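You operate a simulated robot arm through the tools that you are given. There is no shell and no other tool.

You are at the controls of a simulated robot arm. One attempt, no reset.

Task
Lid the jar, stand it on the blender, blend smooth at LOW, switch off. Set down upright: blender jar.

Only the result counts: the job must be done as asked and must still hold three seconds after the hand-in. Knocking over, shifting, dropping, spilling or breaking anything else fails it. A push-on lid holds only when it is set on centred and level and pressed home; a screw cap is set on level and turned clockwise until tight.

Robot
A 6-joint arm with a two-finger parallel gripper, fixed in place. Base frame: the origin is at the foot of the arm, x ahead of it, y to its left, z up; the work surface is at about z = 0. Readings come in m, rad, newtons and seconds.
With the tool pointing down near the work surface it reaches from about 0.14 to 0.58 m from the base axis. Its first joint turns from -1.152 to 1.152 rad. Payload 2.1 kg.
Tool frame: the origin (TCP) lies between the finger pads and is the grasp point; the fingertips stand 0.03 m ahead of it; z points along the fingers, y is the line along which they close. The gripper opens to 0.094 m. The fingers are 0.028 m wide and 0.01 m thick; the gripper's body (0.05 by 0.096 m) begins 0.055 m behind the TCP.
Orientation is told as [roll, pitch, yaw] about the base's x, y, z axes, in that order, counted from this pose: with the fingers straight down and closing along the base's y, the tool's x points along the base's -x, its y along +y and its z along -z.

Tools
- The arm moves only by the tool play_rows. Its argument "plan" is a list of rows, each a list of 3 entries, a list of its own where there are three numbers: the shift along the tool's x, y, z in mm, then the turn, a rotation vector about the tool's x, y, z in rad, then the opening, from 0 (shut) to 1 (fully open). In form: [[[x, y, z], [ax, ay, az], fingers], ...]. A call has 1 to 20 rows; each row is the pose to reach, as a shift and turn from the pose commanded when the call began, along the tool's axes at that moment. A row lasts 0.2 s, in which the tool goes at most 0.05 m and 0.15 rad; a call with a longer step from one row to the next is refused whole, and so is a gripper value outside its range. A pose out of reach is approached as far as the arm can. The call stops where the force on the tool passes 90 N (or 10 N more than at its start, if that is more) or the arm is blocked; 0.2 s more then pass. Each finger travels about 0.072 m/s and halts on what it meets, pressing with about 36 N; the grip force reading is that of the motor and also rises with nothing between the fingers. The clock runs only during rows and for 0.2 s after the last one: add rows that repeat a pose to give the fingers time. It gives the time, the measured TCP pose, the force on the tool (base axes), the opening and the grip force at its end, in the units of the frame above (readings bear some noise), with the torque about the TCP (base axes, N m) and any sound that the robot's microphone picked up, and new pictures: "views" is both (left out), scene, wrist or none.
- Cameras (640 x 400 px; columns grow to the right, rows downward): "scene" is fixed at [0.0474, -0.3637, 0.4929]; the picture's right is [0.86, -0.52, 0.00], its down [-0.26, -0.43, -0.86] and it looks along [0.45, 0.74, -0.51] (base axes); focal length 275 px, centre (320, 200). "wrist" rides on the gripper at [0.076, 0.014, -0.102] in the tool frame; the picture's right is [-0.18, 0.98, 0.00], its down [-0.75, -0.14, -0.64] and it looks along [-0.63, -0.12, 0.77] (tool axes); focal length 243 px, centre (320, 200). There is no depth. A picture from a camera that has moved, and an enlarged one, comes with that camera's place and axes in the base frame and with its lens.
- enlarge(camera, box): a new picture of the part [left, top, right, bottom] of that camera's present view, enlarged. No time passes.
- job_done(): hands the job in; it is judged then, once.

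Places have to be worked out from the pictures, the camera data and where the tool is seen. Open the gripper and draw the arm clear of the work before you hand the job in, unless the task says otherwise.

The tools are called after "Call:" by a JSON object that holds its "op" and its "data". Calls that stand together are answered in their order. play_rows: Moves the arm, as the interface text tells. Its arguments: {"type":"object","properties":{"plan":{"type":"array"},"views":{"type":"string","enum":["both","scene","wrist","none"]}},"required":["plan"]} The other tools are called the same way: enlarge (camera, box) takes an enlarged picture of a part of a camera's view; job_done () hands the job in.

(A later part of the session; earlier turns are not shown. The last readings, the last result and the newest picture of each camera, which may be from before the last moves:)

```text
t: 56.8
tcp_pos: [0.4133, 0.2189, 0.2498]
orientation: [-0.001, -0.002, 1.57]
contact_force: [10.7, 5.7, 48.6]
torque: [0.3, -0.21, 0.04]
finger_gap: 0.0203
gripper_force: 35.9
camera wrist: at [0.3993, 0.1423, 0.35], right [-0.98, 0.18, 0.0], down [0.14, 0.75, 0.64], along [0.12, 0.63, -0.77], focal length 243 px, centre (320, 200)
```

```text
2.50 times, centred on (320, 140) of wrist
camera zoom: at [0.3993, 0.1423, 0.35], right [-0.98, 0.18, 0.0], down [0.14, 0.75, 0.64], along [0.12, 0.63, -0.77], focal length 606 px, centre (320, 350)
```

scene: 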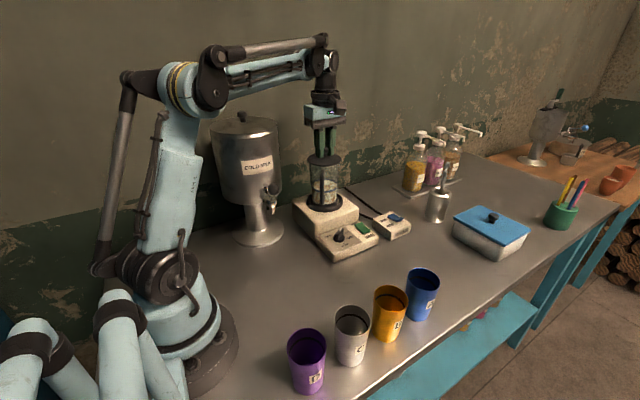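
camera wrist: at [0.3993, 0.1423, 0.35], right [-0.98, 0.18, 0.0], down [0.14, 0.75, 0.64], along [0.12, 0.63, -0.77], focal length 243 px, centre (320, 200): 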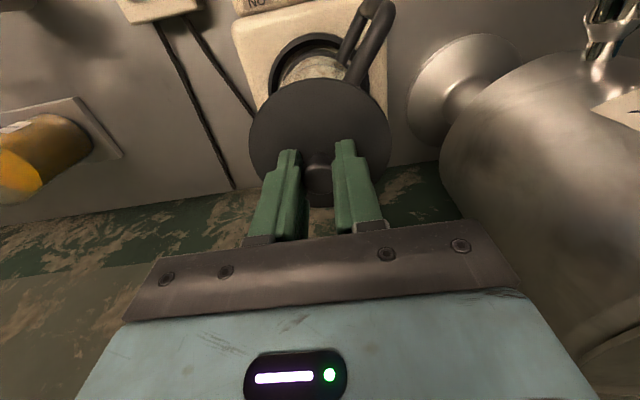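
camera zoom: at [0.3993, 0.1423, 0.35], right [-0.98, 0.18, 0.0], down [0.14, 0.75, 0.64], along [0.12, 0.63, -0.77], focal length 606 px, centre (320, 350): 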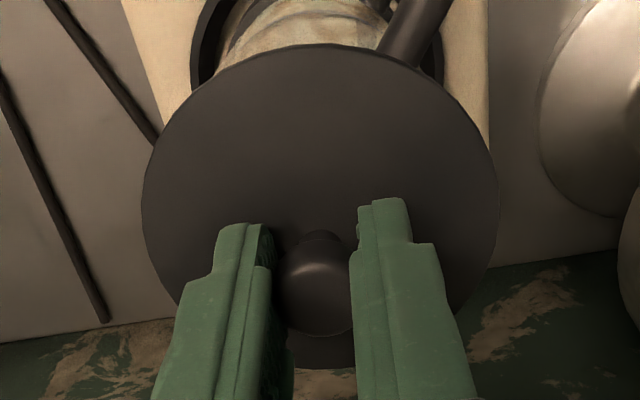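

The side force shows the plug is inside the glass and constrained by it. I relieve the side load (+0.7 mm x, +0.3 mm y) and press further.

Call:
{"op": "play_rows", "data": {"plan": [[[-0.3, -0.7, 0], [0, 0, 0], 0], [[-0.3, -0.7, 0.6], [0, 0, 0], 0], [[-0.3, -0.7, 1.2], [0, 0, 0], 0], [[-0.3, -0.7, 1.2], [0, 0, 0], 0]], "views": "none"}}

```text
t: 57.8
tcp_pos: [0.4127, 0.2192, 0.248]
orientation: [0.0, 0.0, 1.572]
contact_force: [1.3, 2.8, 49.8]
torque: [0.1, 0.02, 0.04]
finger_gap: 0.0204
gripper_force: 35.6
```

The lid gives: TCP z is now 0.248 at 50 N. I keep pressing.

Call:
{"op": "play_rows", "data": {"plan": [[[0, 0, 0.7], [0, 0, 0], 0], [[0, 0, 1.4], [0, 0, 0], 0], [[0, 0, 2.0], [0, 0, 0], 0], [[0, 0, 2.0], [0, 0, 0], 0]], "views": "none"}}

```text
t: 58.8
tcp_pos: [0.4142, 0.2199, 0.2462]
orientation: [0.0, 0.001, 1.571]
contact_force: [-5.5, -5.7, 50.6]
torque: [-0.05, -0.04, 0.03]
finger_gap: 0.0203
gripper_force: 36.1
```

Force stays at 50 N while moving down, which may be the fingers sliding on the knob. I check the pictures.

Call:
{"op": "enlarge", "data": {"camera": "scene", "box": [310, 140, 342, 175]}}

Call:
{"op": "play_rows", "data": {"plan": [[[0, 0, 0], [0, 0, 0], 0]], "views": "both"}}

Call:
{"op": "enlarge", "data": {"camera": "wrist", "box": [240, 60, 400, 220]}}

```text
11.43 times, centred on (326, 158) of scene
camera zoom: at [0.0471, -0.3639, 0.4928], right [0.86, -0.52, 0.0], down [-0.26, -0.43, -0.86], along [0.45, 0.74, -0.51], focal length 3140 px, centre (251, 686)
```

zoom: 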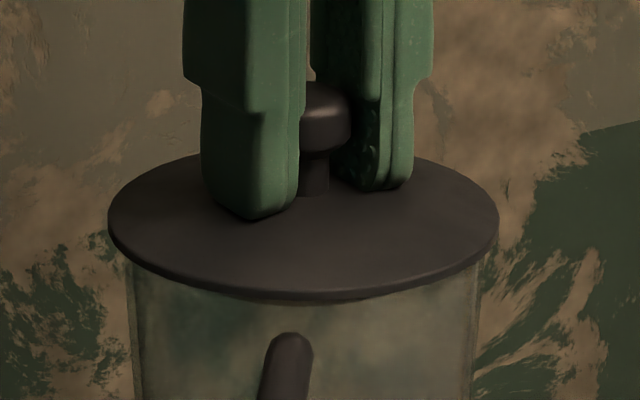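

```text
t: 59.2
tcp_pos: [0.4144, 0.2183, 0.2479]
orientation: [0.0, 0.0, 1.572]
contact_force: [-8.9, -7.4, 50.8]
torque: [-0.06, 0.38, 0.07]
finger_gap: 0.0201
gripper_force: 36.0
camera wrist: at [0.4002, 0.1426, 0.3473], right [-0.98, 0.18, 0.0], down [0.14, 0.75, 0.64], along [0.12, 0.63, -0.77], focal length 243 px, centre (320, 200)
```

scene: 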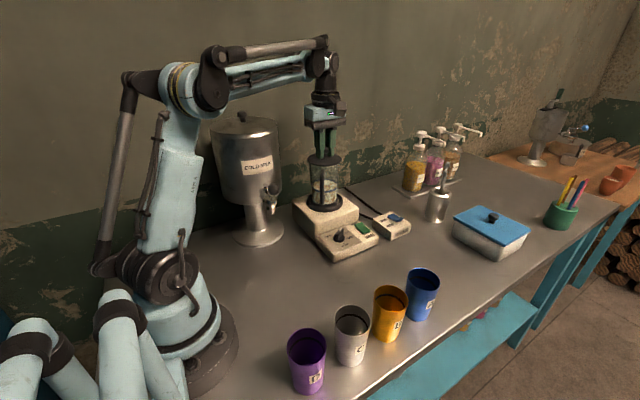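
wrist: 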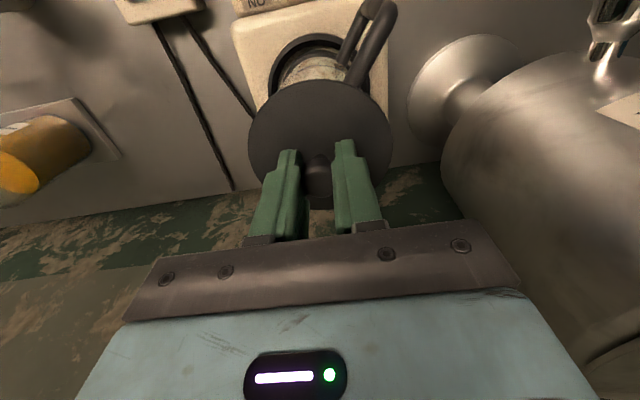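

```text
2.50 times, centred on (320, 140) of wrist
camera zoom: at [0.4002, 0.1426, 0.3473], right [-0.98, 0.18, 0.0], down [0.14, 0.75, 0.64], along [0.12, 0.63, -0.77], focal length 606 px, centre (320, 350)
```

zoom: 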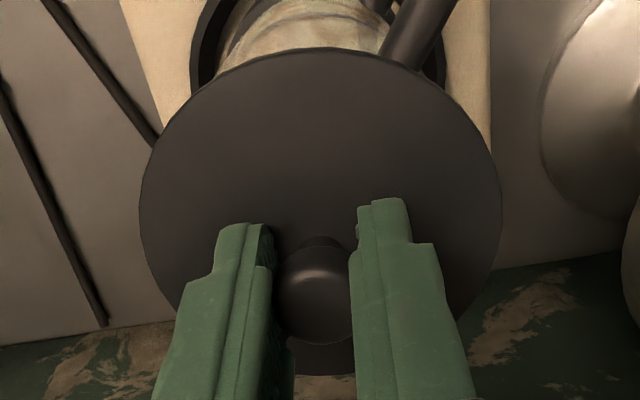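

The fingers slide on the knob at ~50 N while the lid stays put and level. I keep going down until the fingertips bear on the lid's flange on both sides of the knob, then press firmly to ~75 N.

Call:
{"op": "play_rows", "data": {"plan": [[[0.5, 0.5, 0.8], [0, 0, 0], 0], [[0.5, 0.5, 1.6], [0, 0, 0], 0], [[0.5, 0.5, 2.2], [0, 0, 0], 0], [[0.5, 0.5, 2.2], [0, 0, 0], 0]], "views": "none"}}

```text
t: 60.2
tcp_pos: [0.4145, 0.2194, 0.2478]
orientation: [-0.002, -0.001, 1.571]
contact_force: [-2.5, 1.0, 80.3]
torque: [0.18, 0.28, 0.0]
finger_gap: 0.0203
gripper_force: 36.2
```

80 N now bears on the flange. I hold it and look at the lid position.

Call:
{"op": "play_rows", "data": {"plan": [[[0, 0, 0.2], [0, 0, 0], 0], [[0, 0, 0.2], [0, 0, 0], 0], [[0, 0, 0.2], [0, 0, 0], 0]], "views": "both"}}

Call:
{"op": "enlarge", "data": {"camera": "scene", "box": [310, 140, 342, 175]}}

Call:
{"op": "enlarge", "data": {"camera": "scene", "box": [310, 155, 342, 175]}}

```text
t: 61.0
tcp_pos: [0.4131, 0.2182, 0.2451]
orientation: [-0.002, -0.001, 1.57]
contact_force: [2.6, 7.5, 83.2]
torque: [0.21, 0.22, 0.02]
finger_gap: 0.0202
gripper_force: 36.4
camera wrist: at [0.3998, 0.1421, 0.3466], right [-0.98, 0.18, 0.0], down [0.14, 0.75, 0.64], along [0.12, 0.63, -0.76], focal length 243 px, centre (320, 200)
```

scene: 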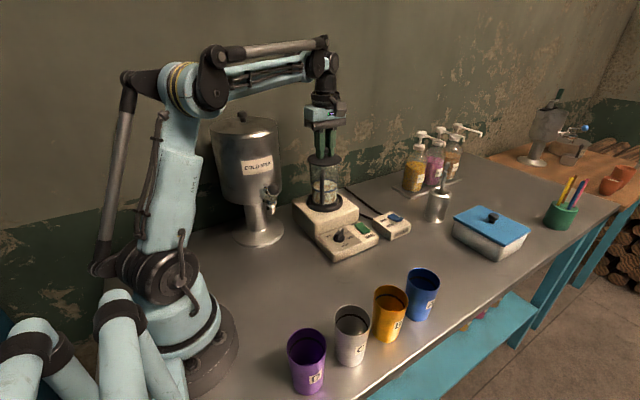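
wrist: 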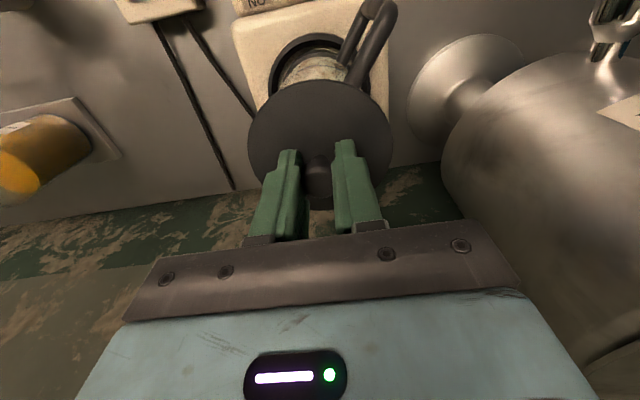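

```text
11.43 times, centred on (326, 158) of scene
camera zoom: at [0.047, -0.3639, 0.4928], right [0.86, -0.52, 0.0], down [-0.26, -0.43, -0.86], along [0.45, 0.74, -0.51], focal length 3140 px, centre (251, 686)
```

zoom: 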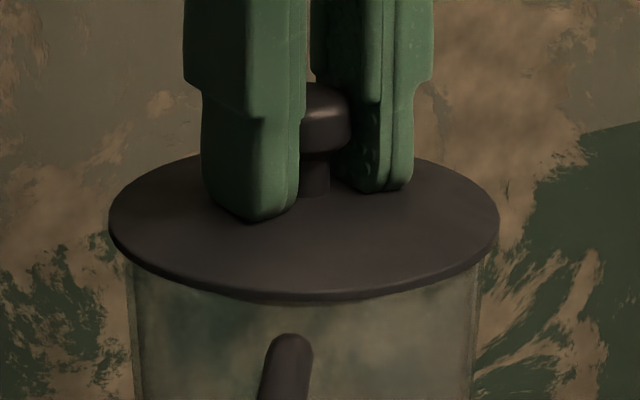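

```text
16.00 times, centred on (326, 165) of scene
camera zoom: at [0.047, -0.3639, 0.4928], right [0.86, -0.52, 0.0], down [-0.26, -0.43, -0.86], along [0.45, 0.74, -0.51], focal length 4395 px, centre (224, 760)
```

zoom: 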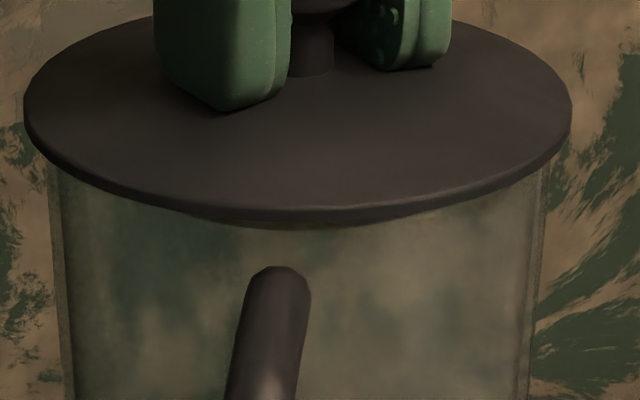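

The lid's flange now appears down on the rim (level, centred) after 83 N. I back off the pressure and then test with a tiny upward pull whether the lid holds the jar.

Call:
{"op": "play_rows", "data": {"plan": [[[0, 0, -1.5], [0, 0, 0], 0], [[0, 0, -3], [0, 0, 0], 0], [[0, 0, -4], [0, 0, 0], 0], [[0, 0, -4], [0, 0, 0], 0]], "views": "none"}}

Call:
{"op": "play_rows", "data": {"plan": [[[0, 0, -0.7], [0, 0, 0], 0], [[0, 0, -0.7], [0, 0, 0], 0]], "views": "none"}}

```text
t: 62.0
tcp_pos: [0.4146, 0.219, 0.2474]
orientation: [-0.001, 0.0, 1.571]
contact_force: [-7.1, 4.3, 22.5]
torque: [0.14, 0.27, 0.0]
finger_gap: 0.0201
gripper_force: 36.4
```

```text
t: 62.6
tcp_pos: [0.4149, 0.2185, 0.247]
orientation: [-0.003, 0.001, 1.569]
contact_force: [-0.5, 0.4, -0.4]
torque: [0.02, 0.0, 0.0]
finger_gap: 0.0202
gripper_force: 36.0
```

Pressure is off now (about -0.4 N). I pull up 1 mm more to feel whether the lid holds.

Call:
{"op": "play_rows", "data": {"plan": [[[0, 0, -0.5], [0, 0, 0], 0], [[0, 0, -1], [0, 0, 0], 0], [[0, 0, -1], [0, 0, 0], 0]], "views": "scene"}}

Call:
{"op": "enlarge", "data": {"camera": "scene", "box": [310, 155, 342, 175]}}

Call:
{"op": "enlarge", "data": {"camera": "scene", "box": [300, 176, 350, 216]}}

```text
t: 63.4
tcp_pos: [0.4142, 0.2205, 0.2496]
orientation: [0.0, 0.001, 1.571]
contact_force: [-0.1, 0.7, -0.6]
torque: [-0.01, 0.01, 0.04]
finger_gap: 0.0201
gripper_force: 36.0
```

scene: 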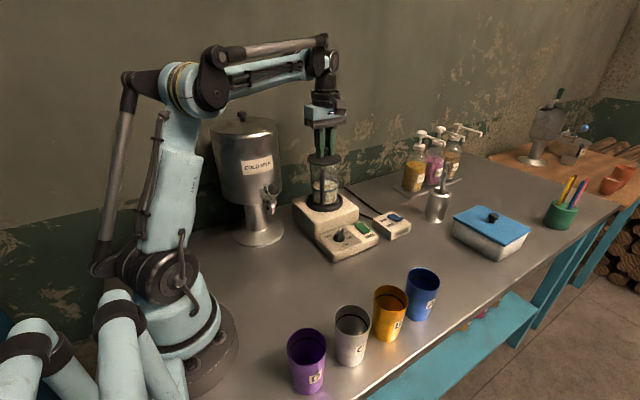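

```text
16.00 times, centred on (326, 165) of scene
camera zoom: at [0.0474, -0.3637, 0.4929], right [0.86, -0.52, 0.0], down [-0.26, -0.43, -0.86], along [0.45, 0.74, -0.51], focal length 4395 px, centre (224, 760)
```

zoom: 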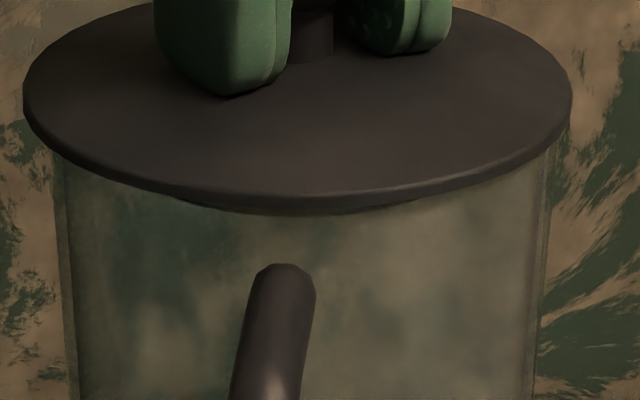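

```text
10.00 times, centred on (325, 196) of scene
camera zoom: at [0.0474, -0.3637, 0.4929], right [0.86, -0.52, 0.0], down [-0.26, -0.43, -0.86], along [0.45, 0.74, -0.51], focal length 2747 px, centre (270, 240)
```

zoom: 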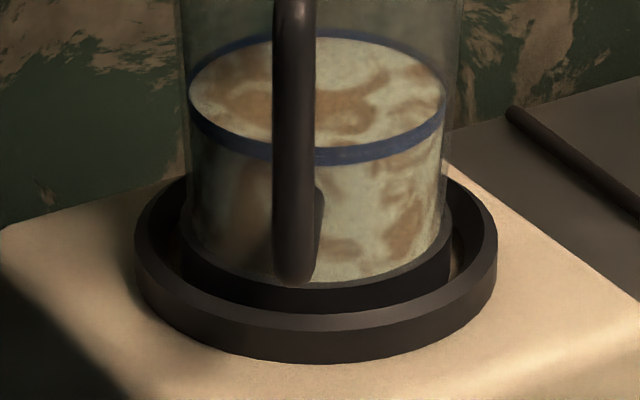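

The lid came up freely with the hand (-0.6 N), so it is not latched yet. I take a wrist view to check lid tilt and centring before pressing again.

Call:
{"op": "play_rows", "data": {"plan": [[[0, 0, -10], [0, 0, 0], 0], [[0, 0, -22], [0, 0, 0], 0], [[0, 0, -22], [0, 0, 0], 0]], "views": "both"}}

Call:
{"op": "enlarge", "data": {"camera": "wrist", "box": [220, 40, 420, 220]}}

Call:
{"op": "enlarge", "data": {"camera": "scene", "box": [300, 130, 350, 175]}}

Call:
{"op": "enlarge", "data": {"camera": "wrist", "box": [255, 30, 385, 100]}}

```text
t: 64.2
tcp_pos: [0.4144, 0.2196, 0.2723]
orientation: [0.0, 0.0, 1.571]
contact_force: [0.3, 0.6, -1.3]
torque: [0.01, 0.0, 0.0]
finger_gap: 0.0202
gripper_force: 35.5
camera wrist: at [0.4009, 0.1428, 0.3721], right [-0.98, 0.18, 0.0], down [0.14, 0.75, 0.64], along [0.12, 0.63, -0.77], focal length 243 px, centre (320, 200)
```

scene: 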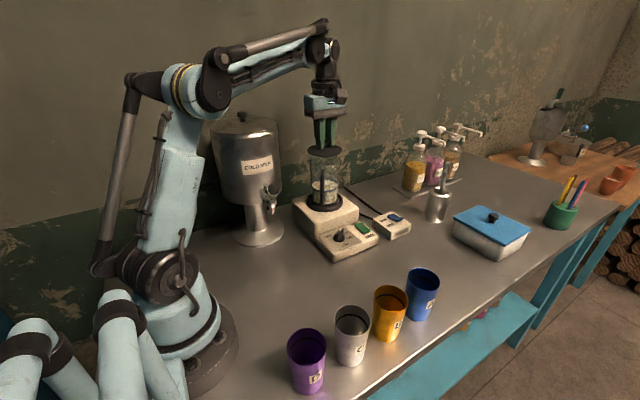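
wrist: 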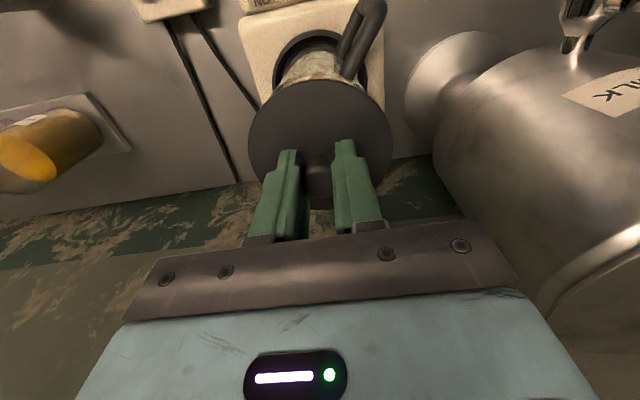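

```text
2.22 times, centred on (320, 130) of wrist
camera zoom: at [0.4009, 0.1428, 0.3721], right [-0.98, 0.18, 0.0], down [0.14, 0.75, 0.64], along [0.12, 0.63, -0.77], focal length 539 px, centre (320, 356)
```

zoom: 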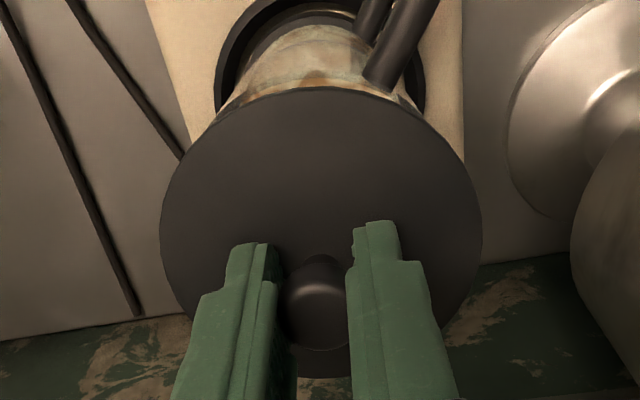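

```text
8.89 times, centred on (325, 152) of scene
camera zoom: at [0.0474, -0.3637, 0.4929], right [0.86, -0.52, 0.0], down [-0.26, -0.43, -0.86], along [0.45, 0.74, -0.51], focal length 2442 px, centre (276, 622)
```

zoom: 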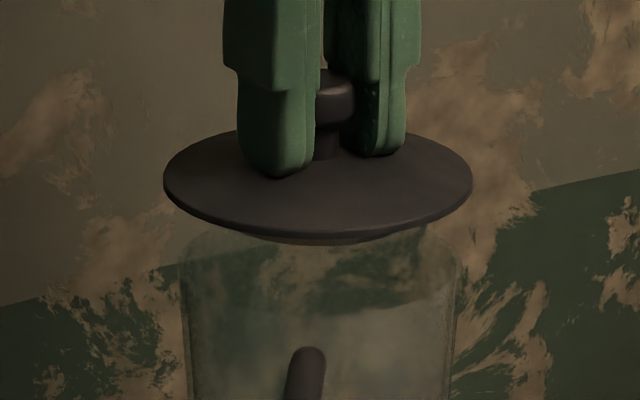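

```text
4.92 times, centred on (320, 65) of wrist
camera zoom: at [0.4009, 0.1428, 0.3721], right [-0.98, 0.18, 0.0], down [0.14, 0.75, 0.64], along [0.12, 0.63, -0.77], focal length 1194 px, centre (320, 865)
```

zoom: 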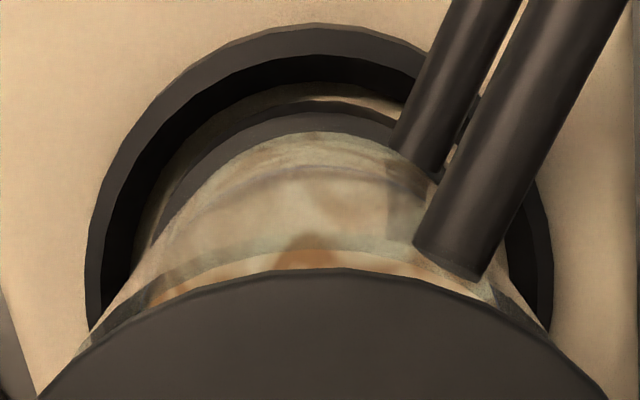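

I enlarge the near rim region and the lid edge for a finer relative measurement.

Call:
{"op": "enlarge", "data": {"camera": "wrist", "box": [290, 65, 350, 100]}}

Call:
{"op": "enlarge", "data": {"camera": "scene", "box": [308, 150, 346, 172]}}

Call:
{"op": "enlarge", "data": {"camera": "wrist", "box": [265, 60, 305, 110]}}

```text
10.67 times, centred on (320, 82) of wrist
camera zoom: at [0.4009, 0.1428, 0.3721], right [-0.98, 0.18, 0.0], down [0.14, 0.75, 0.64], along [0.12, 0.63, -0.77], focal length 2588 px, centre (320, 1453)
```

zoom: 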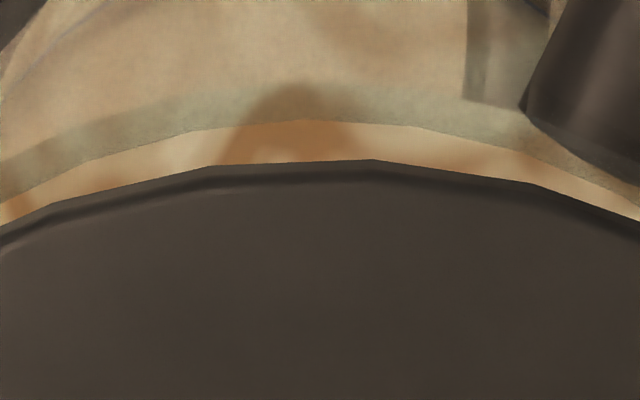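

```text
16.00 times, centred on (327, 161) of scene
camera zoom: at [0.0474, -0.3637, 0.4929], right [0.86, -0.52, 0.0], down [-0.26, -0.43, -0.86], along [0.45, 0.74, -0.51], focal length 4395 px, centre (208, 824)
```

zoom: 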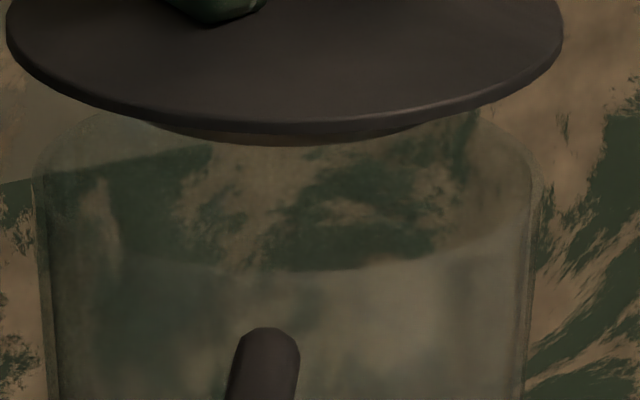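

```text
8.00 times, centred on (285, 85) of wrist
camera zoom: at [0.4009, 0.1428, 0.3721], right [-0.98, 0.18, 0.0], down [0.14, 0.75, 0.64], along [0.12, 0.63, -0.77], focal length 1941 px, centre (600, 1120)
```

zoom: 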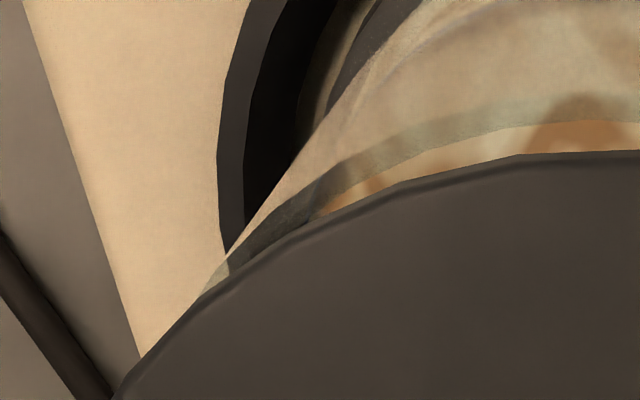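

The lid outline in the wrist view looks different from when I picked it up; I zoom in to see if it has tilted in the fingers.

Call:
{"op": "enlarge", "data": {"camera": "wrist", "box": [280, 140, 360, 215]}}

Call:
{"op": "enlarge", "data": {"camera": "scene", "box": [305, 130, 345, 165]}}

```text
5.33 times, centred on (320, 178) of wrist
camera zoom: at [0.4009, 0.1428, 0.3721], right [-0.98, 0.18, 0.0], down [0.14, 0.75, 0.64], along [0.12, 0.63, -0.77], focal length 1294 px, centre (320, 320)
```

zoom: 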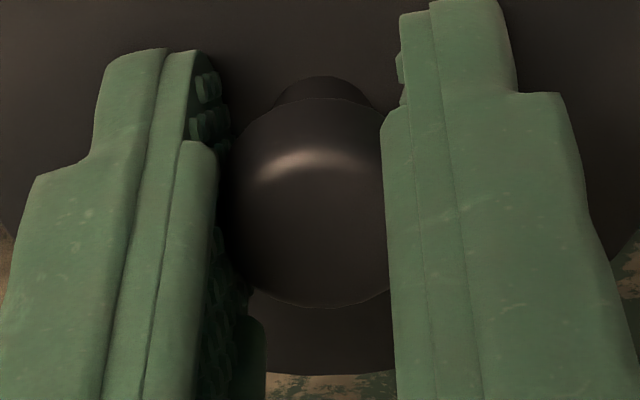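

```text
11.43 times, centred on (325, 148) of scene
camera zoom: at [0.0474, -0.3637, 0.4929], right [0.86, -0.52, 0.0], down [-0.26, -0.43, -0.86], along [0.45, 0.74, -0.51], focal length 3140 px, centre (263, 800)
```

zoom: 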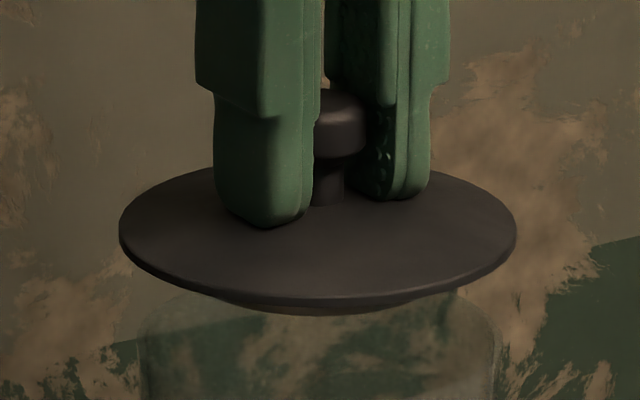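

The lid is still level in the fingers; careful measurement says the jar's axis is about +1.2 mm in x and +0.7 mm in y from the lid's. I shift by that and lower again, slowly near contact.

Call:
{"op": "play_rows", "data": {"plan": [[[-0.7, -1.2, 2], [0, 0, 0], 0], [[-0.7, -1.2, 10], [0, 0, 0], 0], [[-0.7, -1.2, 18], [0, 0, 0], 0], [[-0.7, -1.2, 21], [0, 0, 0], 0], [[-0.7, -1.2, 23], [0, 0, 0], 0], [[-0.7, -1.2, 23], [0, 0, 0], 0], [[-0.7, -1.2, 23], [0, 0, 0], 0]], "views": "both"}}

Call:
{"op": "enlarge", "data": {"camera": "scene", "box": [308, 155, 346, 177]}}

Call:
{"op": "enlarge", "data": {"camera": "wrist", "box": [290, 45, 350, 100]}}

```text
t: 65.8
tcp_pos: [0.4154, 0.2197, 0.2477]
orientation: [0.0, -0.001, 1.57]
contact_force: [-0.5, -1.8, 5.8]
torque: [0.25, 0.03, -0.03]
finger_gap: 0.02
gripper_force: 36.3
camera wrist: at [0.4012, 0.1435, 0.348], right [-0.98, 0.18, 0.0], down [0.14, 0.75, 0.64], along [0.12, 0.63, -0.77], focal length 243 px, centre (320, 200)
```

scene: 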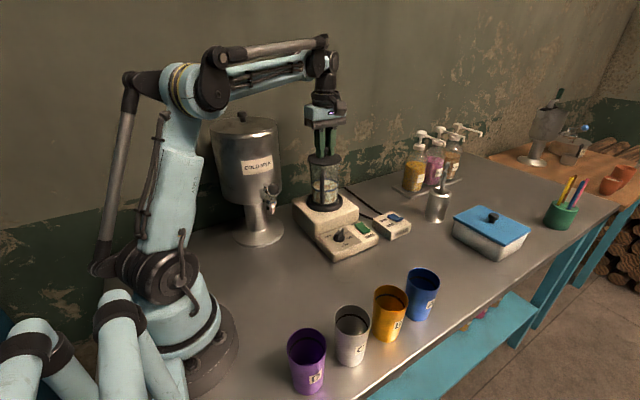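
wrist: 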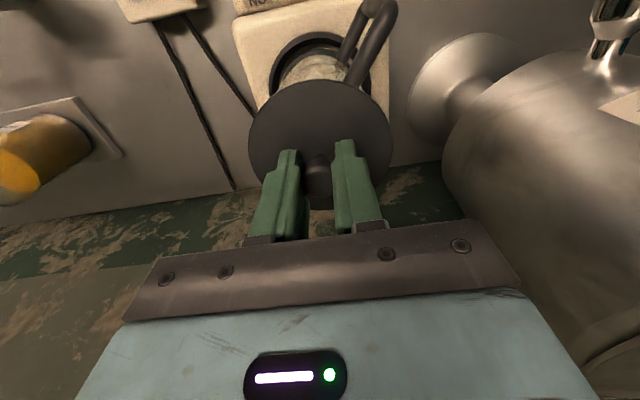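

```text
16.00 times, centred on (327, 166) of scene
camera zoom: at [0.0473, -0.3638, 0.4929], right [0.86, -0.52, 0.0], down [-0.26, -0.43, -0.86], along [0.45, 0.74, -0.51], focal length 4395 px, centre (208, 744)
```

zoom: 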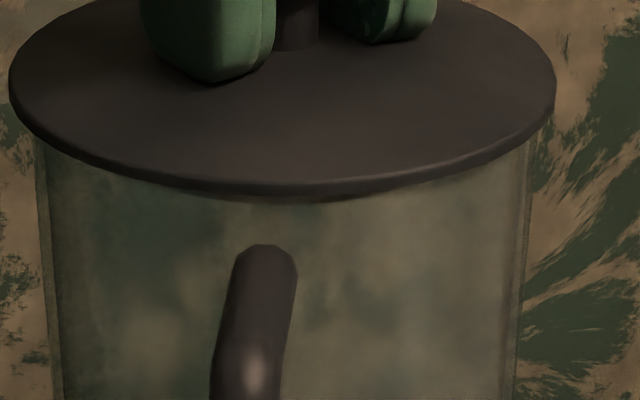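

```text
7.27 times, centred on (320, 72) of wrist
camera zoom: at [0.4012, 0.1435, 0.348], right [-0.98, 0.18, 0.0], down [0.14, 0.75, 0.64], along [0.12, 0.63, -0.77], focal length 1764 px, centre (320, 1127)
```

zoom: 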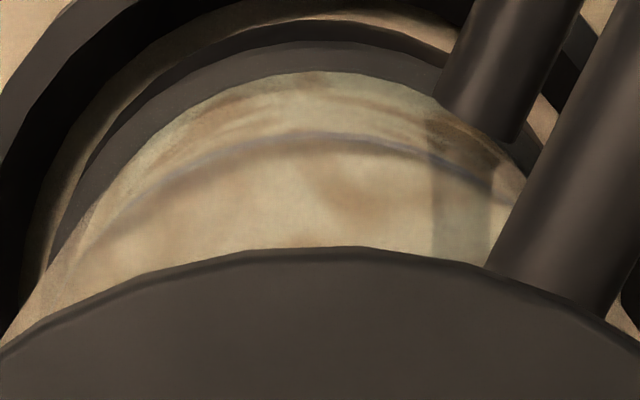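

Light contact again on the +y side of the lid (torque +0.25), meaning it should still move toward -y. I raise slightly, shift 1.2 mm toward -y and come down to the same level to feel the difference.

Call:
{"op": "play_rows", "data": {"plan": [[[0, 0, -1.5], [0, 0, 0], 0], [[1.2, 0, -1.5], [0, 0, 0], 0], [[1.2, 0, -0.5], [0, 0, 0], 0], [[1.2, 0, 0], [0, 0, 0], 0], [[1.2, 0, 0], [0, 0, 0], 0]], "views": "none"}}

```text
t: 67.0
tcp_pos: [0.4154, 0.2181, 0.247]
orientation: [-0.001, 0.001, 1.57]
contact_force: [-1.4, -0.1, 0.7]
torque: [0.0, 0.03, -0.02]
finger_gap: 0.0203
gripper_force: 36.3
```

Contact vanished at this position. I lower 0.7 mm further and read again.

Call:
{"op": "play_rows", "data": {"plan": [[[0, 0, 0.7], [0, 0, 0], 0], [[0, 0, 0.7], [0, 0, 0], 0]], "views": "none"}}

```text
t: 67.6
tcp_pos: [0.4151, 0.2177, 0.2458]
orientation: [-0.002, -0.001, 1.571]
contact_force: [2.8, 0.8, 17.0]
torque: [-0.22, -0.14, 0.08]
finger_gap: 0.0204
gripper_force: 35.9
```

Now the reaction is on the -y side (ry≈-15 mm), so the best position is in between. I raise, go back 0.45 mm toward +y and lower again.

Call:
{"op": "play_rows", "data": {"plan": [[[0, 0, -2], [0, 0, 0], 0], [[-0.45, 0, -2], [0, 0, 0], 0], [[-0.45, 0, -0.7], [0, 0, 0], 0], [[-0.45, 0, 0], [0, 0, 0], 0], [[-0.45, 0, 0], [0, 0, 0], 0]], "views": "none"}}

```text
t: 68.8
tcp_pos: [0.4146, 0.2184, 0.2457]
orientation: [0.001, -0.002, 1.57]
contact_force: [-1.9, 0.7, 15.2]
torque: [-0.05, -0.15, 0.11]
finger_gap: 0.0201
gripper_force: 36.1
```

Balanced in y now; the reaction sits on the +x side, so I shift 0.6 mm toward -x and lower again.

Call:
{"op": "play_rows", "data": {"plan": [[[0, 0, -2], [0, 0, 0], 0], [[0, 0.6, -2], [0, 0, 0], 0], [[0, 0.6, -0.7], [0, 0, 0], 0], [[0, 0.6, 0], [0, 0, 0], 0], [[0, 0.6, 0.4], [0, 0, 0], 0], [[0, 0.6, 0.4], [0, 0, 0], 0]], "views": "both"}}

Call:
{"op": "enlarge", "data": {"camera": "scene", "box": [308, 155, 346, 177]}}

```text
t: 70.2
tcp_pos: [0.4151, 0.2197, 0.2466]
orientation: [-0.001, -0.001, 1.568]
contact_force: [2.7, -1.7, 17.6]
torque: [-0.08, 0.21, 0.08]
finger_gap: 0.0202
gripper_force: 36.5
camera wrist: at [0.4007, 0.1423, 0.3474], right [-0.98, 0.18, 0.0], down [0.14, 0.75, 0.64], along [0.12, 0.63, -0.77], focal length 243 px, centre (320, 200)
```

scene: 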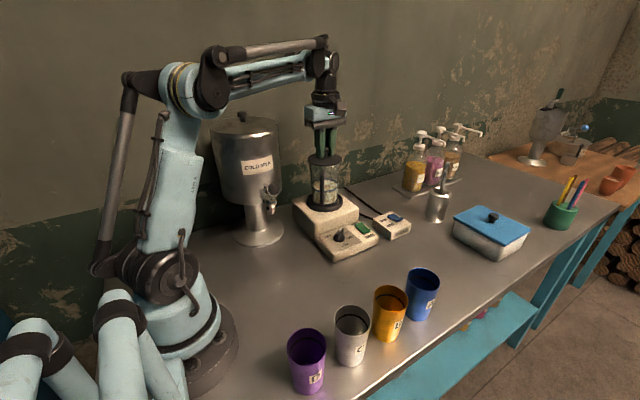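
wrist: 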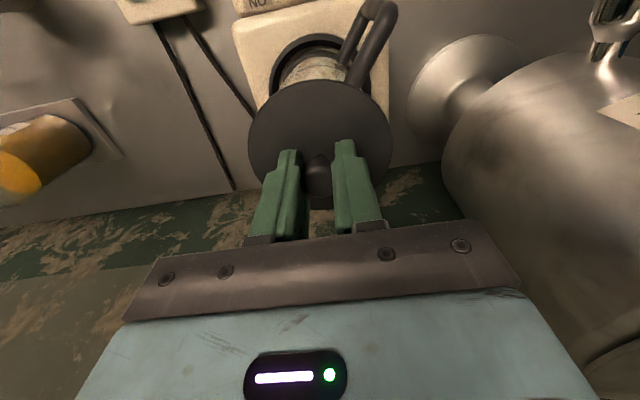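

```text
16.00 times, centred on (327, 166) of scene
camera zoom: at [0.0473, -0.3638, 0.4929], right [0.86, -0.52, 0.0], down [-0.26, -0.43, -0.86], along [0.45, 0.74, -0.51], focal length 4395 px, centre (208, 744)
```

zoom: 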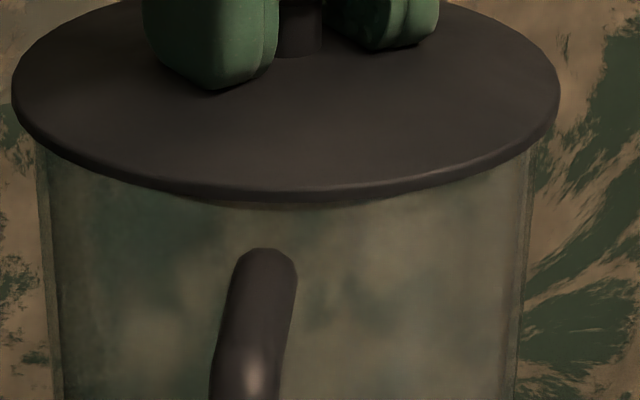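

y is balanced and x is within about 0.3 mm. I take the mid position and press down steadily to around 80 N.

Call:
{"op": "play_rows", "data": {"plan": [[[0, 0, -2], [0, 0, 0], 0], [[0, -0.3, -2], [0, 0, 0], 0], [[0, -0.3, -0.7], [0, 0, 0], 0], [[0, -0.3, 0], [0, 0, 0], 0], [[0, -0.3, 0], [0, 0, 0], 0]], "views": "none"}}

Call:
{"op": "play_rows", "data": {"plan": [[[0, 0, 0.7], [0, 0, 0], 0], [[0, 0, 1.4], [0, 0, 0], 0], [[0, 0, 1.4], [0, 0, 0], 0]], "views": "none"}}

```text
t: 71.4
tcp_pos: [0.4149, 0.2193, 0.2469]
orientation: [-0.002, -0.002, 1.571]
contact_force: [4.5, 3.9, 38.1]
torque: [0.0, 0.22, 0.05]
finger_gap: 0.0201
gripper_force: 36.2
```

```text
t: 72.2
tcp_pos: [0.4157, 0.2183, 0.2468]
orientation: [-0.001, -0.001, 1.57]
contact_force: [8.0, 5.9, 62.4]
torque: [0.2, 0.12, 0.0]
finger_gap: 0.02
gripper_force: 36.0
```

62 N now. The jar pushes the lid slightly toward +x,+y; I follow by 0.4 mm and press to about 80 N.

Call:
{"op": "play_rows", "data": {"plan": [[[-0.3, -0.4, 0], [0, 0, 0], 0], [[-0.3, -0.4, 0.5], [0, 0, 0], 0], [[-0.3, -0.4, 0.8], [0, 0, 0], 0], [[-0.3, -0.4, 0.8], [0, 0, 0], 0]], "views": "both"}}

Call:
{"op": "enlarge", "data": {"camera": "scene", "box": [308, 155, 346, 177]}}

```text
t: 73.2
tcp_pos: [0.415, 0.219, 0.2466]
orientation: [0.001, 0.001, 1.569]
contact_force: [-3.4, -6.6, 64.3]
torque: [0.0, 0.27, 0.06]
finger_gap: 0.0201
gripper_force: 35.7
camera wrist: at [0.401, 0.1424, 0.347], right [-0.98, 0.19, 0.0], down [0.14, 0.75, 0.64], along [0.12, 0.63, -0.77], focal length 243 px, centre (320, 200)
```

scene: 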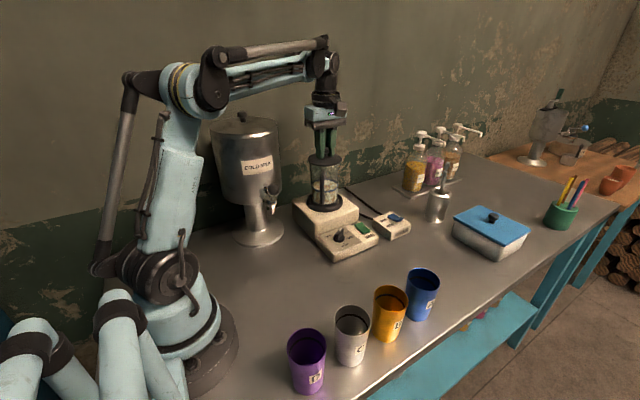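
wrist: 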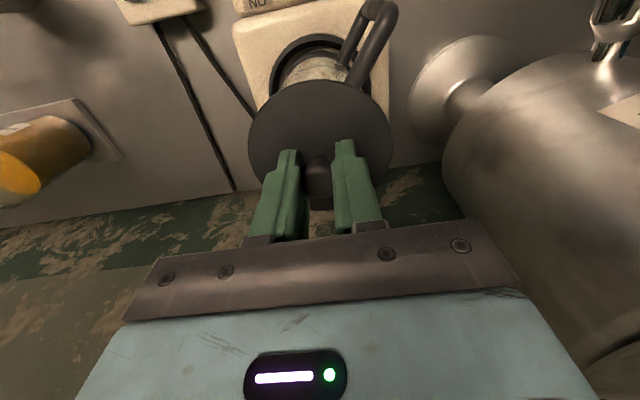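

```text
16.00 times, centred on (327, 166) of scene
camera zoom: at [0.0471, -0.3639, 0.4928], right [0.86, -0.52, 0.0], down [-0.26, -0.43, -0.86], along [0.45, 0.74, -0.51], focal length 4395 px, centre (208, 744)
```

zoom: 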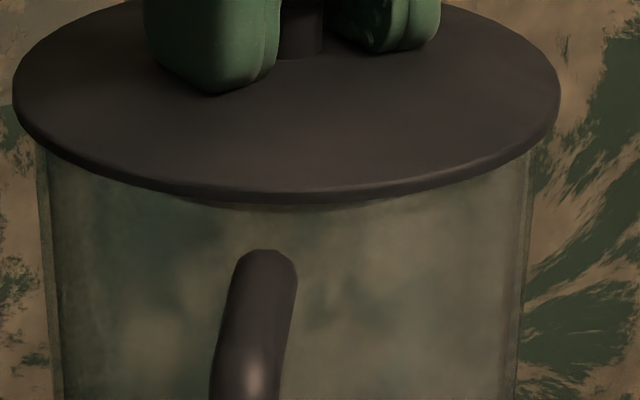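

The lid goes no deeper with the fingers holding its knob rigidly, and no click is heard; it probably needs to centre itself. I relieve the pressure and open the fingers so the lid can settle freely in the mouth of the jar.

Call:
{"op": "play_rows", "data": {"plan": [[[0, 0, -1], [0, 0, 0], 0], [[0, 0, -2], [0, 0, 0], 0], [[0, 0, -2.6], [0, 0, 0], 0], [[0, 0, -2.6], [0, 0, 0], 0]], "views": "none"}}

```text
t: 74.2
tcp_pos: [0.4174, 0.2196, 0.2456]
orientation: [-0.002, -0.003, 1.571]
contact_force: [-2.1, 2.5, 17.5]
torque: [0.07, 0.23, 0.07]
finger_gap: 0.0202
gripper_force: 36.5
```

17 N left. I ease off 0.6 mm more and open the fingers.

Call:
{"op": "play_rows", "data": {"plan": [[[0, 0, -0.6], [0, 0, 0], 0], [[0, 0, -0.6], [0, 0, 0], 0], [[0, 0, -0.6], [0, 0, 0], 0.3], [[0, 0, -0.6], [0, 0, 0], 0.45], [[0, 0, -0.6], [0, 0, 0], 0.45]], "views": "both"}}

Call:
{"op": "enlarge", "data": {"camera": "scene", "box": [300, 135, 350, 175]}}

Call:
{"op": "enlarge", "data": {"camera": "wrist", "box": [220, 40, 420, 220]}}

```text
t: 75.4
tcp_pos: [0.4159, 0.2196, 0.2475]
orientation: [-0.002, -0.001, 1.571]
contact_force: [-0.3, -0.4, 0.4]
torque: [0.03, 0.0, -0.02]
finger_gap: 0.0422
gripper_force: 0.1
camera wrist: at [0.4024, 0.1425, 0.3478], right [-0.98, 0.18, 0.0], down [0.14, 0.75, 0.64], along [0.12, 0.63, -0.77], focal length 243 px, centre (320, 200)
```

scene: 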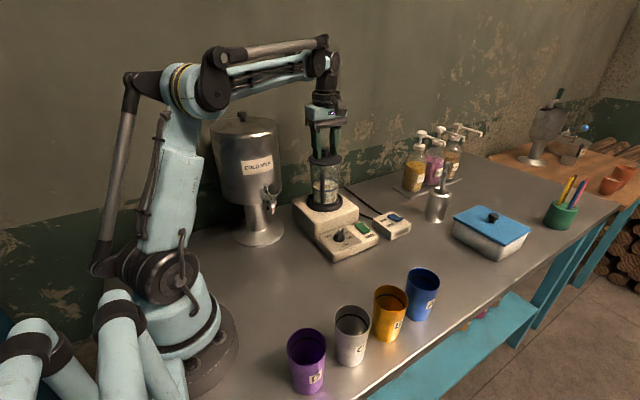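
wrist: 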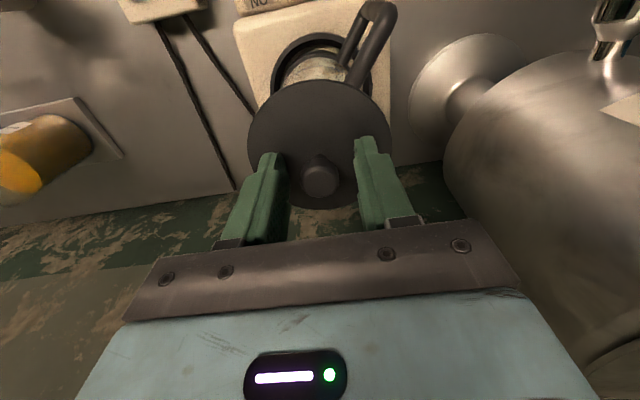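

```text
10.00 times, centred on (325, 155) of scene
camera zoom: at [0.0474, -0.3637, 0.4929], right [0.86, -0.52, 0.0], down [-0.26, -0.43, -0.86], along [0.45, 0.74, -0.51], focal length 2747 px, centre (270, 650)
```

zoom: 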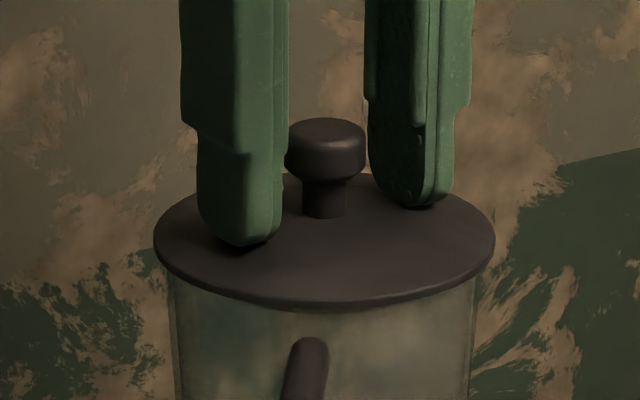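

```text
2.22 times, centred on (320, 130) of wrist
camera zoom: at [0.4024, 0.1425, 0.3478], right [-0.98, 0.18, 0.0], down [0.14, 0.75, 0.64], along [0.12, 0.63, -0.77], focal length 539 px, centre (320, 356)
```

zoom: 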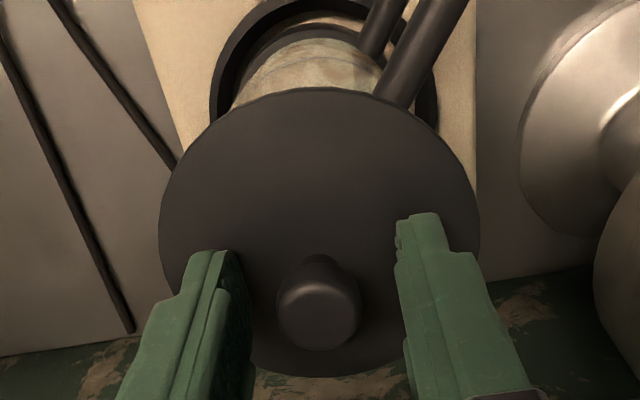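

The lid rests level on the jar. I raise the hand clear of the knob, close the fingers, and will press from above on the knob so the lid can centre itself.

Call:
{"op": "play_rows", "data": {"plan": [[[0, 0, -10], [0, 0, 0], 0.5], [[0, 0, -25], [0, 0, 0], 0.5], [[0, 0, -45], [0, 0, 0], 0.5], [[0, 0, -52], [0, 0, 0], 0.3], [[0, 0, -52], [0, 0, 0], 0.1], [[0, 0, -52], [0, 0, 0], 0.0], [[0, 0, -52], [0, 0, 0], 0.0]], "views": "both"}}

Call:
{"op": "enlarge", "data": {"camera": "wrist", "box": [220, 40, 420, 220]}}

Call:
{"op": "enlarge", "data": {"camera": "scene", "box": [295, 125, 355, 175]}}

```text
t: 77.0
tcp_pos: [0.4157, 0.2193, 0.2984]
orientation: [-0.001, 0.0, 1.571]
contact_force: [-0.6, -0.3, -0.3]
torque: [0.01, 0.0, 0.0]
finger_gap: 0.0002
gripper_force: 33.1
camera wrist: at [0.4019, 0.1425, 0.399], right [-0.98, 0.18, 0.0], down [0.14, 0.75, 0.64], along [0.12, 0.63, -0.77], focal length 243 px, centre (320, 200)
```

scene: 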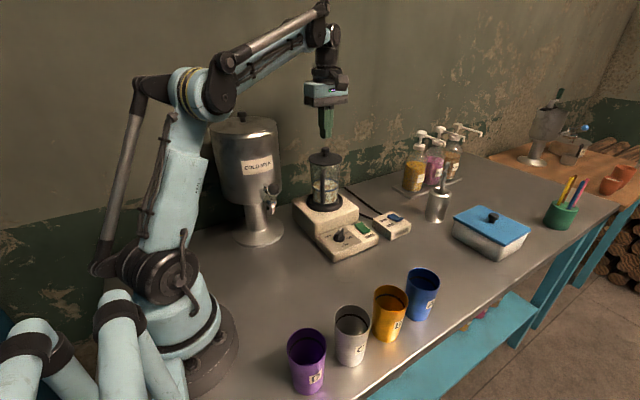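
wrist: 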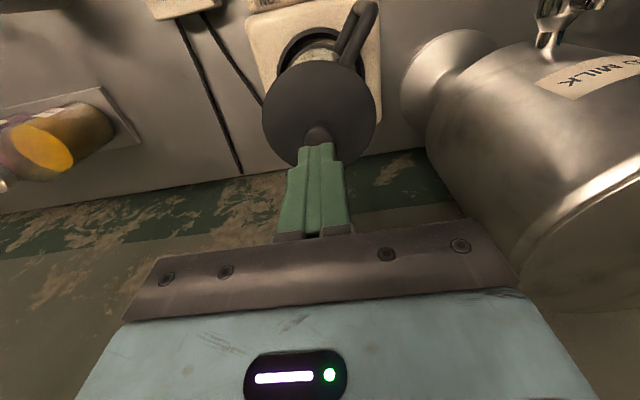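

```text
2.22 times, centred on (320, 130) of wrist
camera zoom: at [0.4019, 0.1425, 0.399], right [-0.98, 0.18, 0.0], down [0.14, 0.75, 0.64], along [0.12, 0.63, -0.77], focal length 539 px, centre (320, 356)
```

zoom: 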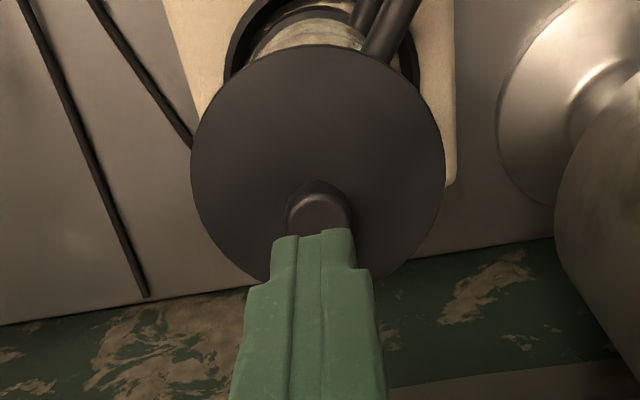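

```text
8.00 times, centred on (325, 150) of scene
camera zoom: at [0.0474, -0.3637, 0.4929], right [0.86, -0.52, 0.0], down [-0.26, -0.43, -0.86], along [0.45, 0.74, -0.51], focal length 2198 px, centre (280, 600)
```

zoom: 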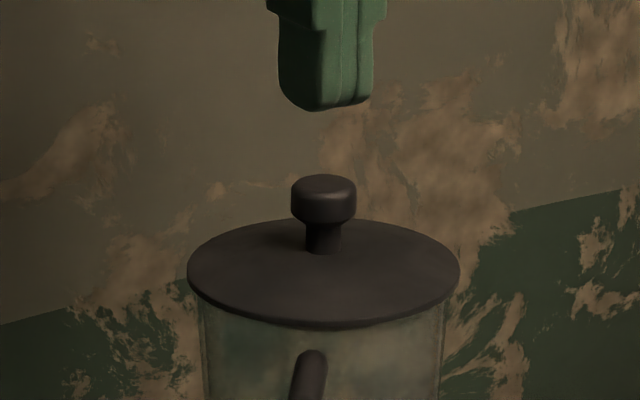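

The lid sits level and centred on the jar with the knob about 1 mm off the hand axis. I correct by 1 mm and lower the closed fingertips onto the knob.

Call:
{"op": "play_rows", "data": {"plan": [[[-0.95, -1, 5], [0, 0, 0], 0], [[-0.95, -1, 12], [0, 0, 0], 0], [[-0.95, -1, 18], [0, 0, 0], 0], [[-0.95, -1, 20], [0, 0, 0], 0], [[-0.95, -1, 20], [0, 0, 0], 0]], "views": "scene"}}

Call:
{"op": "enlarge", "data": {"camera": "scene", "box": [295, 125, 355, 175]}}

```text
t: 78.2
tcp_pos: [0.417, 0.2212, 0.2781]
orientation: [0.0, 0.0, 1.571]
contact_force: [0.4, 0.2, 0.5]
torque: [-0.03, -0.01, -0.02]
finger_gap: 0.0
gripper_force: 33.4
```

scene: 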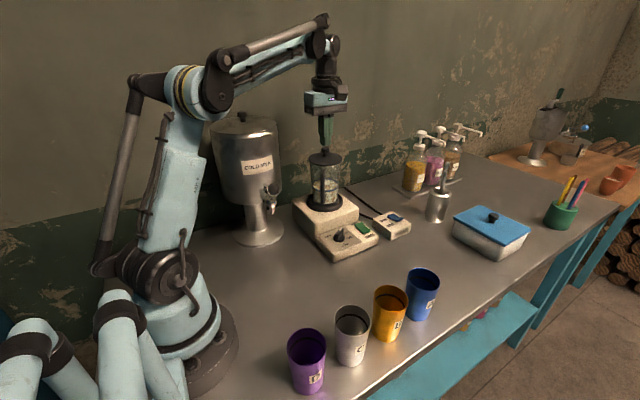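

```text
8.00 times, centred on (325, 150) of scene
camera zoom: at [0.0474, -0.3637, 0.4929], right [0.86, -0.52, 0.0], down [-0.26, -0.43, -0.86], along [0.45, 0.74, -0.51], focal length 2198 px, centre (280, 600)
```

zoom: 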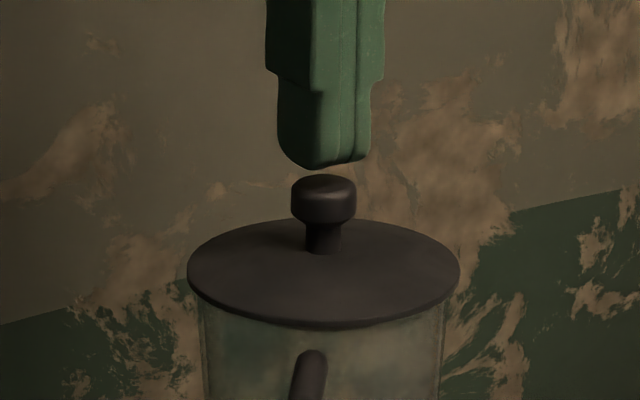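

The tips are centred just above the knob. I lower in small steps and begin to press.

Call:
{"op": "play_rows", "data": {"plan": [[[0, 0, 2], [0, 0, 0], 0], [[0, 0, 4], [0, 0, 0], 0], [[0, 0, 5], [0, 0, 0], 0], [[0, 0, 5], [0, 0, 0], 0]], "views": "none"}}

```text
t: 79.2
tcp_pos: [0.4167, 0.2206, 0.2744]
orientation: [0.0, 0.001, 1.571]
contact_force: [-0.4, -0.2, -0.3]
torque: [0.0, -0.02, -0.03]
finger_gap: 0.0002
gripper_force: 33.5
```

Not touching yet; I go on in 1 mm steps.

Call:
{"op": "play_rows", "data": {"plan": [[[0, 0, 1], [0, 0, 0], 0], [[0, 0, 2], [0, 0, 0], 0], [[0, 0, 3], [0, 0, 0], 0], [[0, 0, 3], [0, 0, 0], 0]], "views": "none"}}

```text
t: 80.2
tcp_pos: [0.4171, 0.2203, 0.2721]
orientation: [-0.001, -0.002, 1.57]
contact_force: [2.3, 0.7, 10.8]
torque: [0.03, -0.04, 0.02]
finger_gap: 0.0
gripper_force: 32.7
```

Contact, 11 N. I press further in steps, listening for a click.

Call:
{"op": "play_rows", "data": {"plan": [[[0, 0, 0.7], [0, 0, 0], 0], [[0, 0, 1.4], [0, 0, 0], 0], [[0, 0, 1.4], [0, 0, 0], 0]], "views": "none"}}

Call:
{"op": "play_rows", "data": {"plan": [[[0, 0, 0.7], [0, 0, 0], 0], [[0, 0, 1.4], [0, 0, 0], 0], [[0, 0, 1.4], [0, 0, 0], 0]], "views": "none"}}

```text
t: 81.0
tcp_pos: [0.4176, 0.22, 0.2713]
orientation: [-0.005, -0.001, 1.571]
contact_force: [8.5, 3.3, 60.2]
torque: [0.13, -0.23, -0.01]
finger_gap: 0.0003
gripper_force: 32.7
```

```text
t: 81.8
tcp_pos: [0.4154, 0.2217, 0.2708]
orientation: [0.0, -0.002, 1.572]
contact_force: [9.5, 6.0, 78.2]
torque: [0.13, -0.22, -0.01]
finger_gap: 0.0
gripper_force: 32.8
```

78 N on the knob. I look at the lid's position against the jar.

Call:
{"op": "enlarge", "data": {"camera": "scene", "box": [308, 155, 346, 177]}}

Call:
{"op": "enlarge", "data": {"camera": "scene", "box": [295, 125, 355, 175]}}

Call:
{"op": "enlarge", "data": {"camera": "scene", "box": [295, 150, 355, 215]}}

```text
16.00 times, centred on (327, 166) of scene
camera zoom: at [0.047, -0.3639, 0.4928], right [0.86, -0.52, 0.0], down [-0.26, -0.43, -0.86], along [0.45, 0.74, -0.51], focal length 4395 px, centre (208, 744)
```

zoom: 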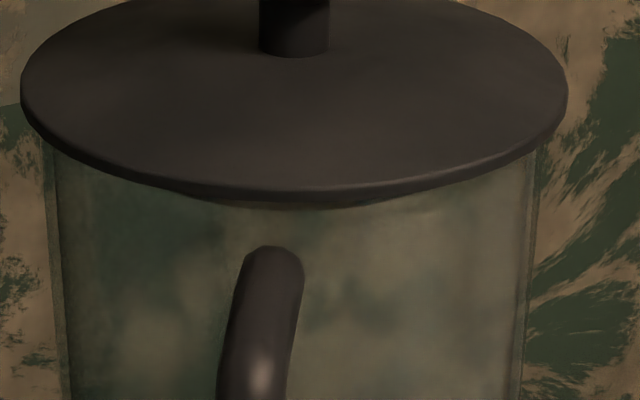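

```text
8.00 times, centred on (325, 150) of scene
camera zoom: at [0.047, -0.3639, 0.4928], right [0.86, -0.52, 0.0], down [-0.26, -0.43, -0.86], along [0.45, 0.74, -0.51], focal length 2198 px, centre (280, 600)
```

zoom: 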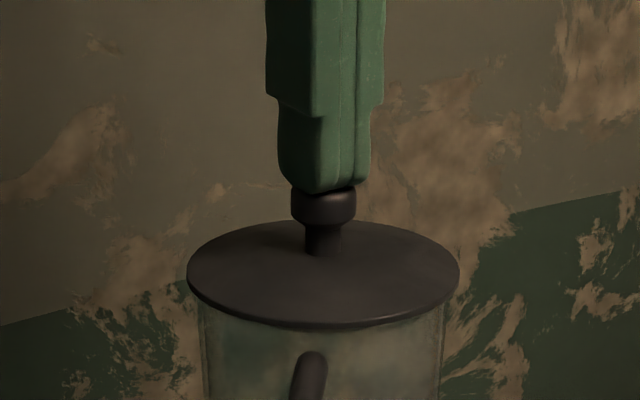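

```text
6.15 times, centred on (325, 182) of scene
camera zoom: at [0.047, -0.3639, 0.4928], right [0.86, -0.52, 0.0], down [-0.26, -0.43, -0.86], along [0.45, 0.74, -0.51], focal length 1690 px, centre (289, 308)
```

zoom: 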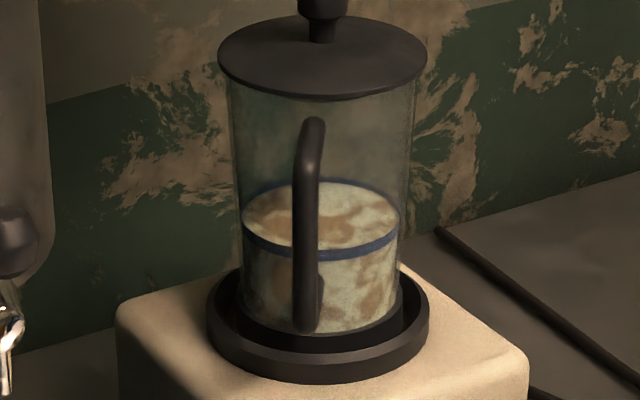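

The lid sits on the rim at the same depth as before with a free, self-centred fit. I press a little more (to about 85–90 N) and then release to test.

Call:
{"op": "play_rows", "data": {"plan": [[[0, 0, 0.3], [0, 0, 0], 0], [[0, 0, 0.5], [0, 0, 0], 0], [[0, 0, 0.5], [0, 0, 0], 0], [[0, 0, 0.5], [0, 0, 0], 0]], "views": "none"}}

```text
t: 82.8
tcp_pos: [0.4152, 0.2207, 0.2706]
orientation: [-0.004, -0.001, 1.57]
contact_force: [11.4, 1.3, 82.8]
torque: [0.02, -0.29, 0.0]
finger_gap: 0.0002
gripper_force: 32.6
```

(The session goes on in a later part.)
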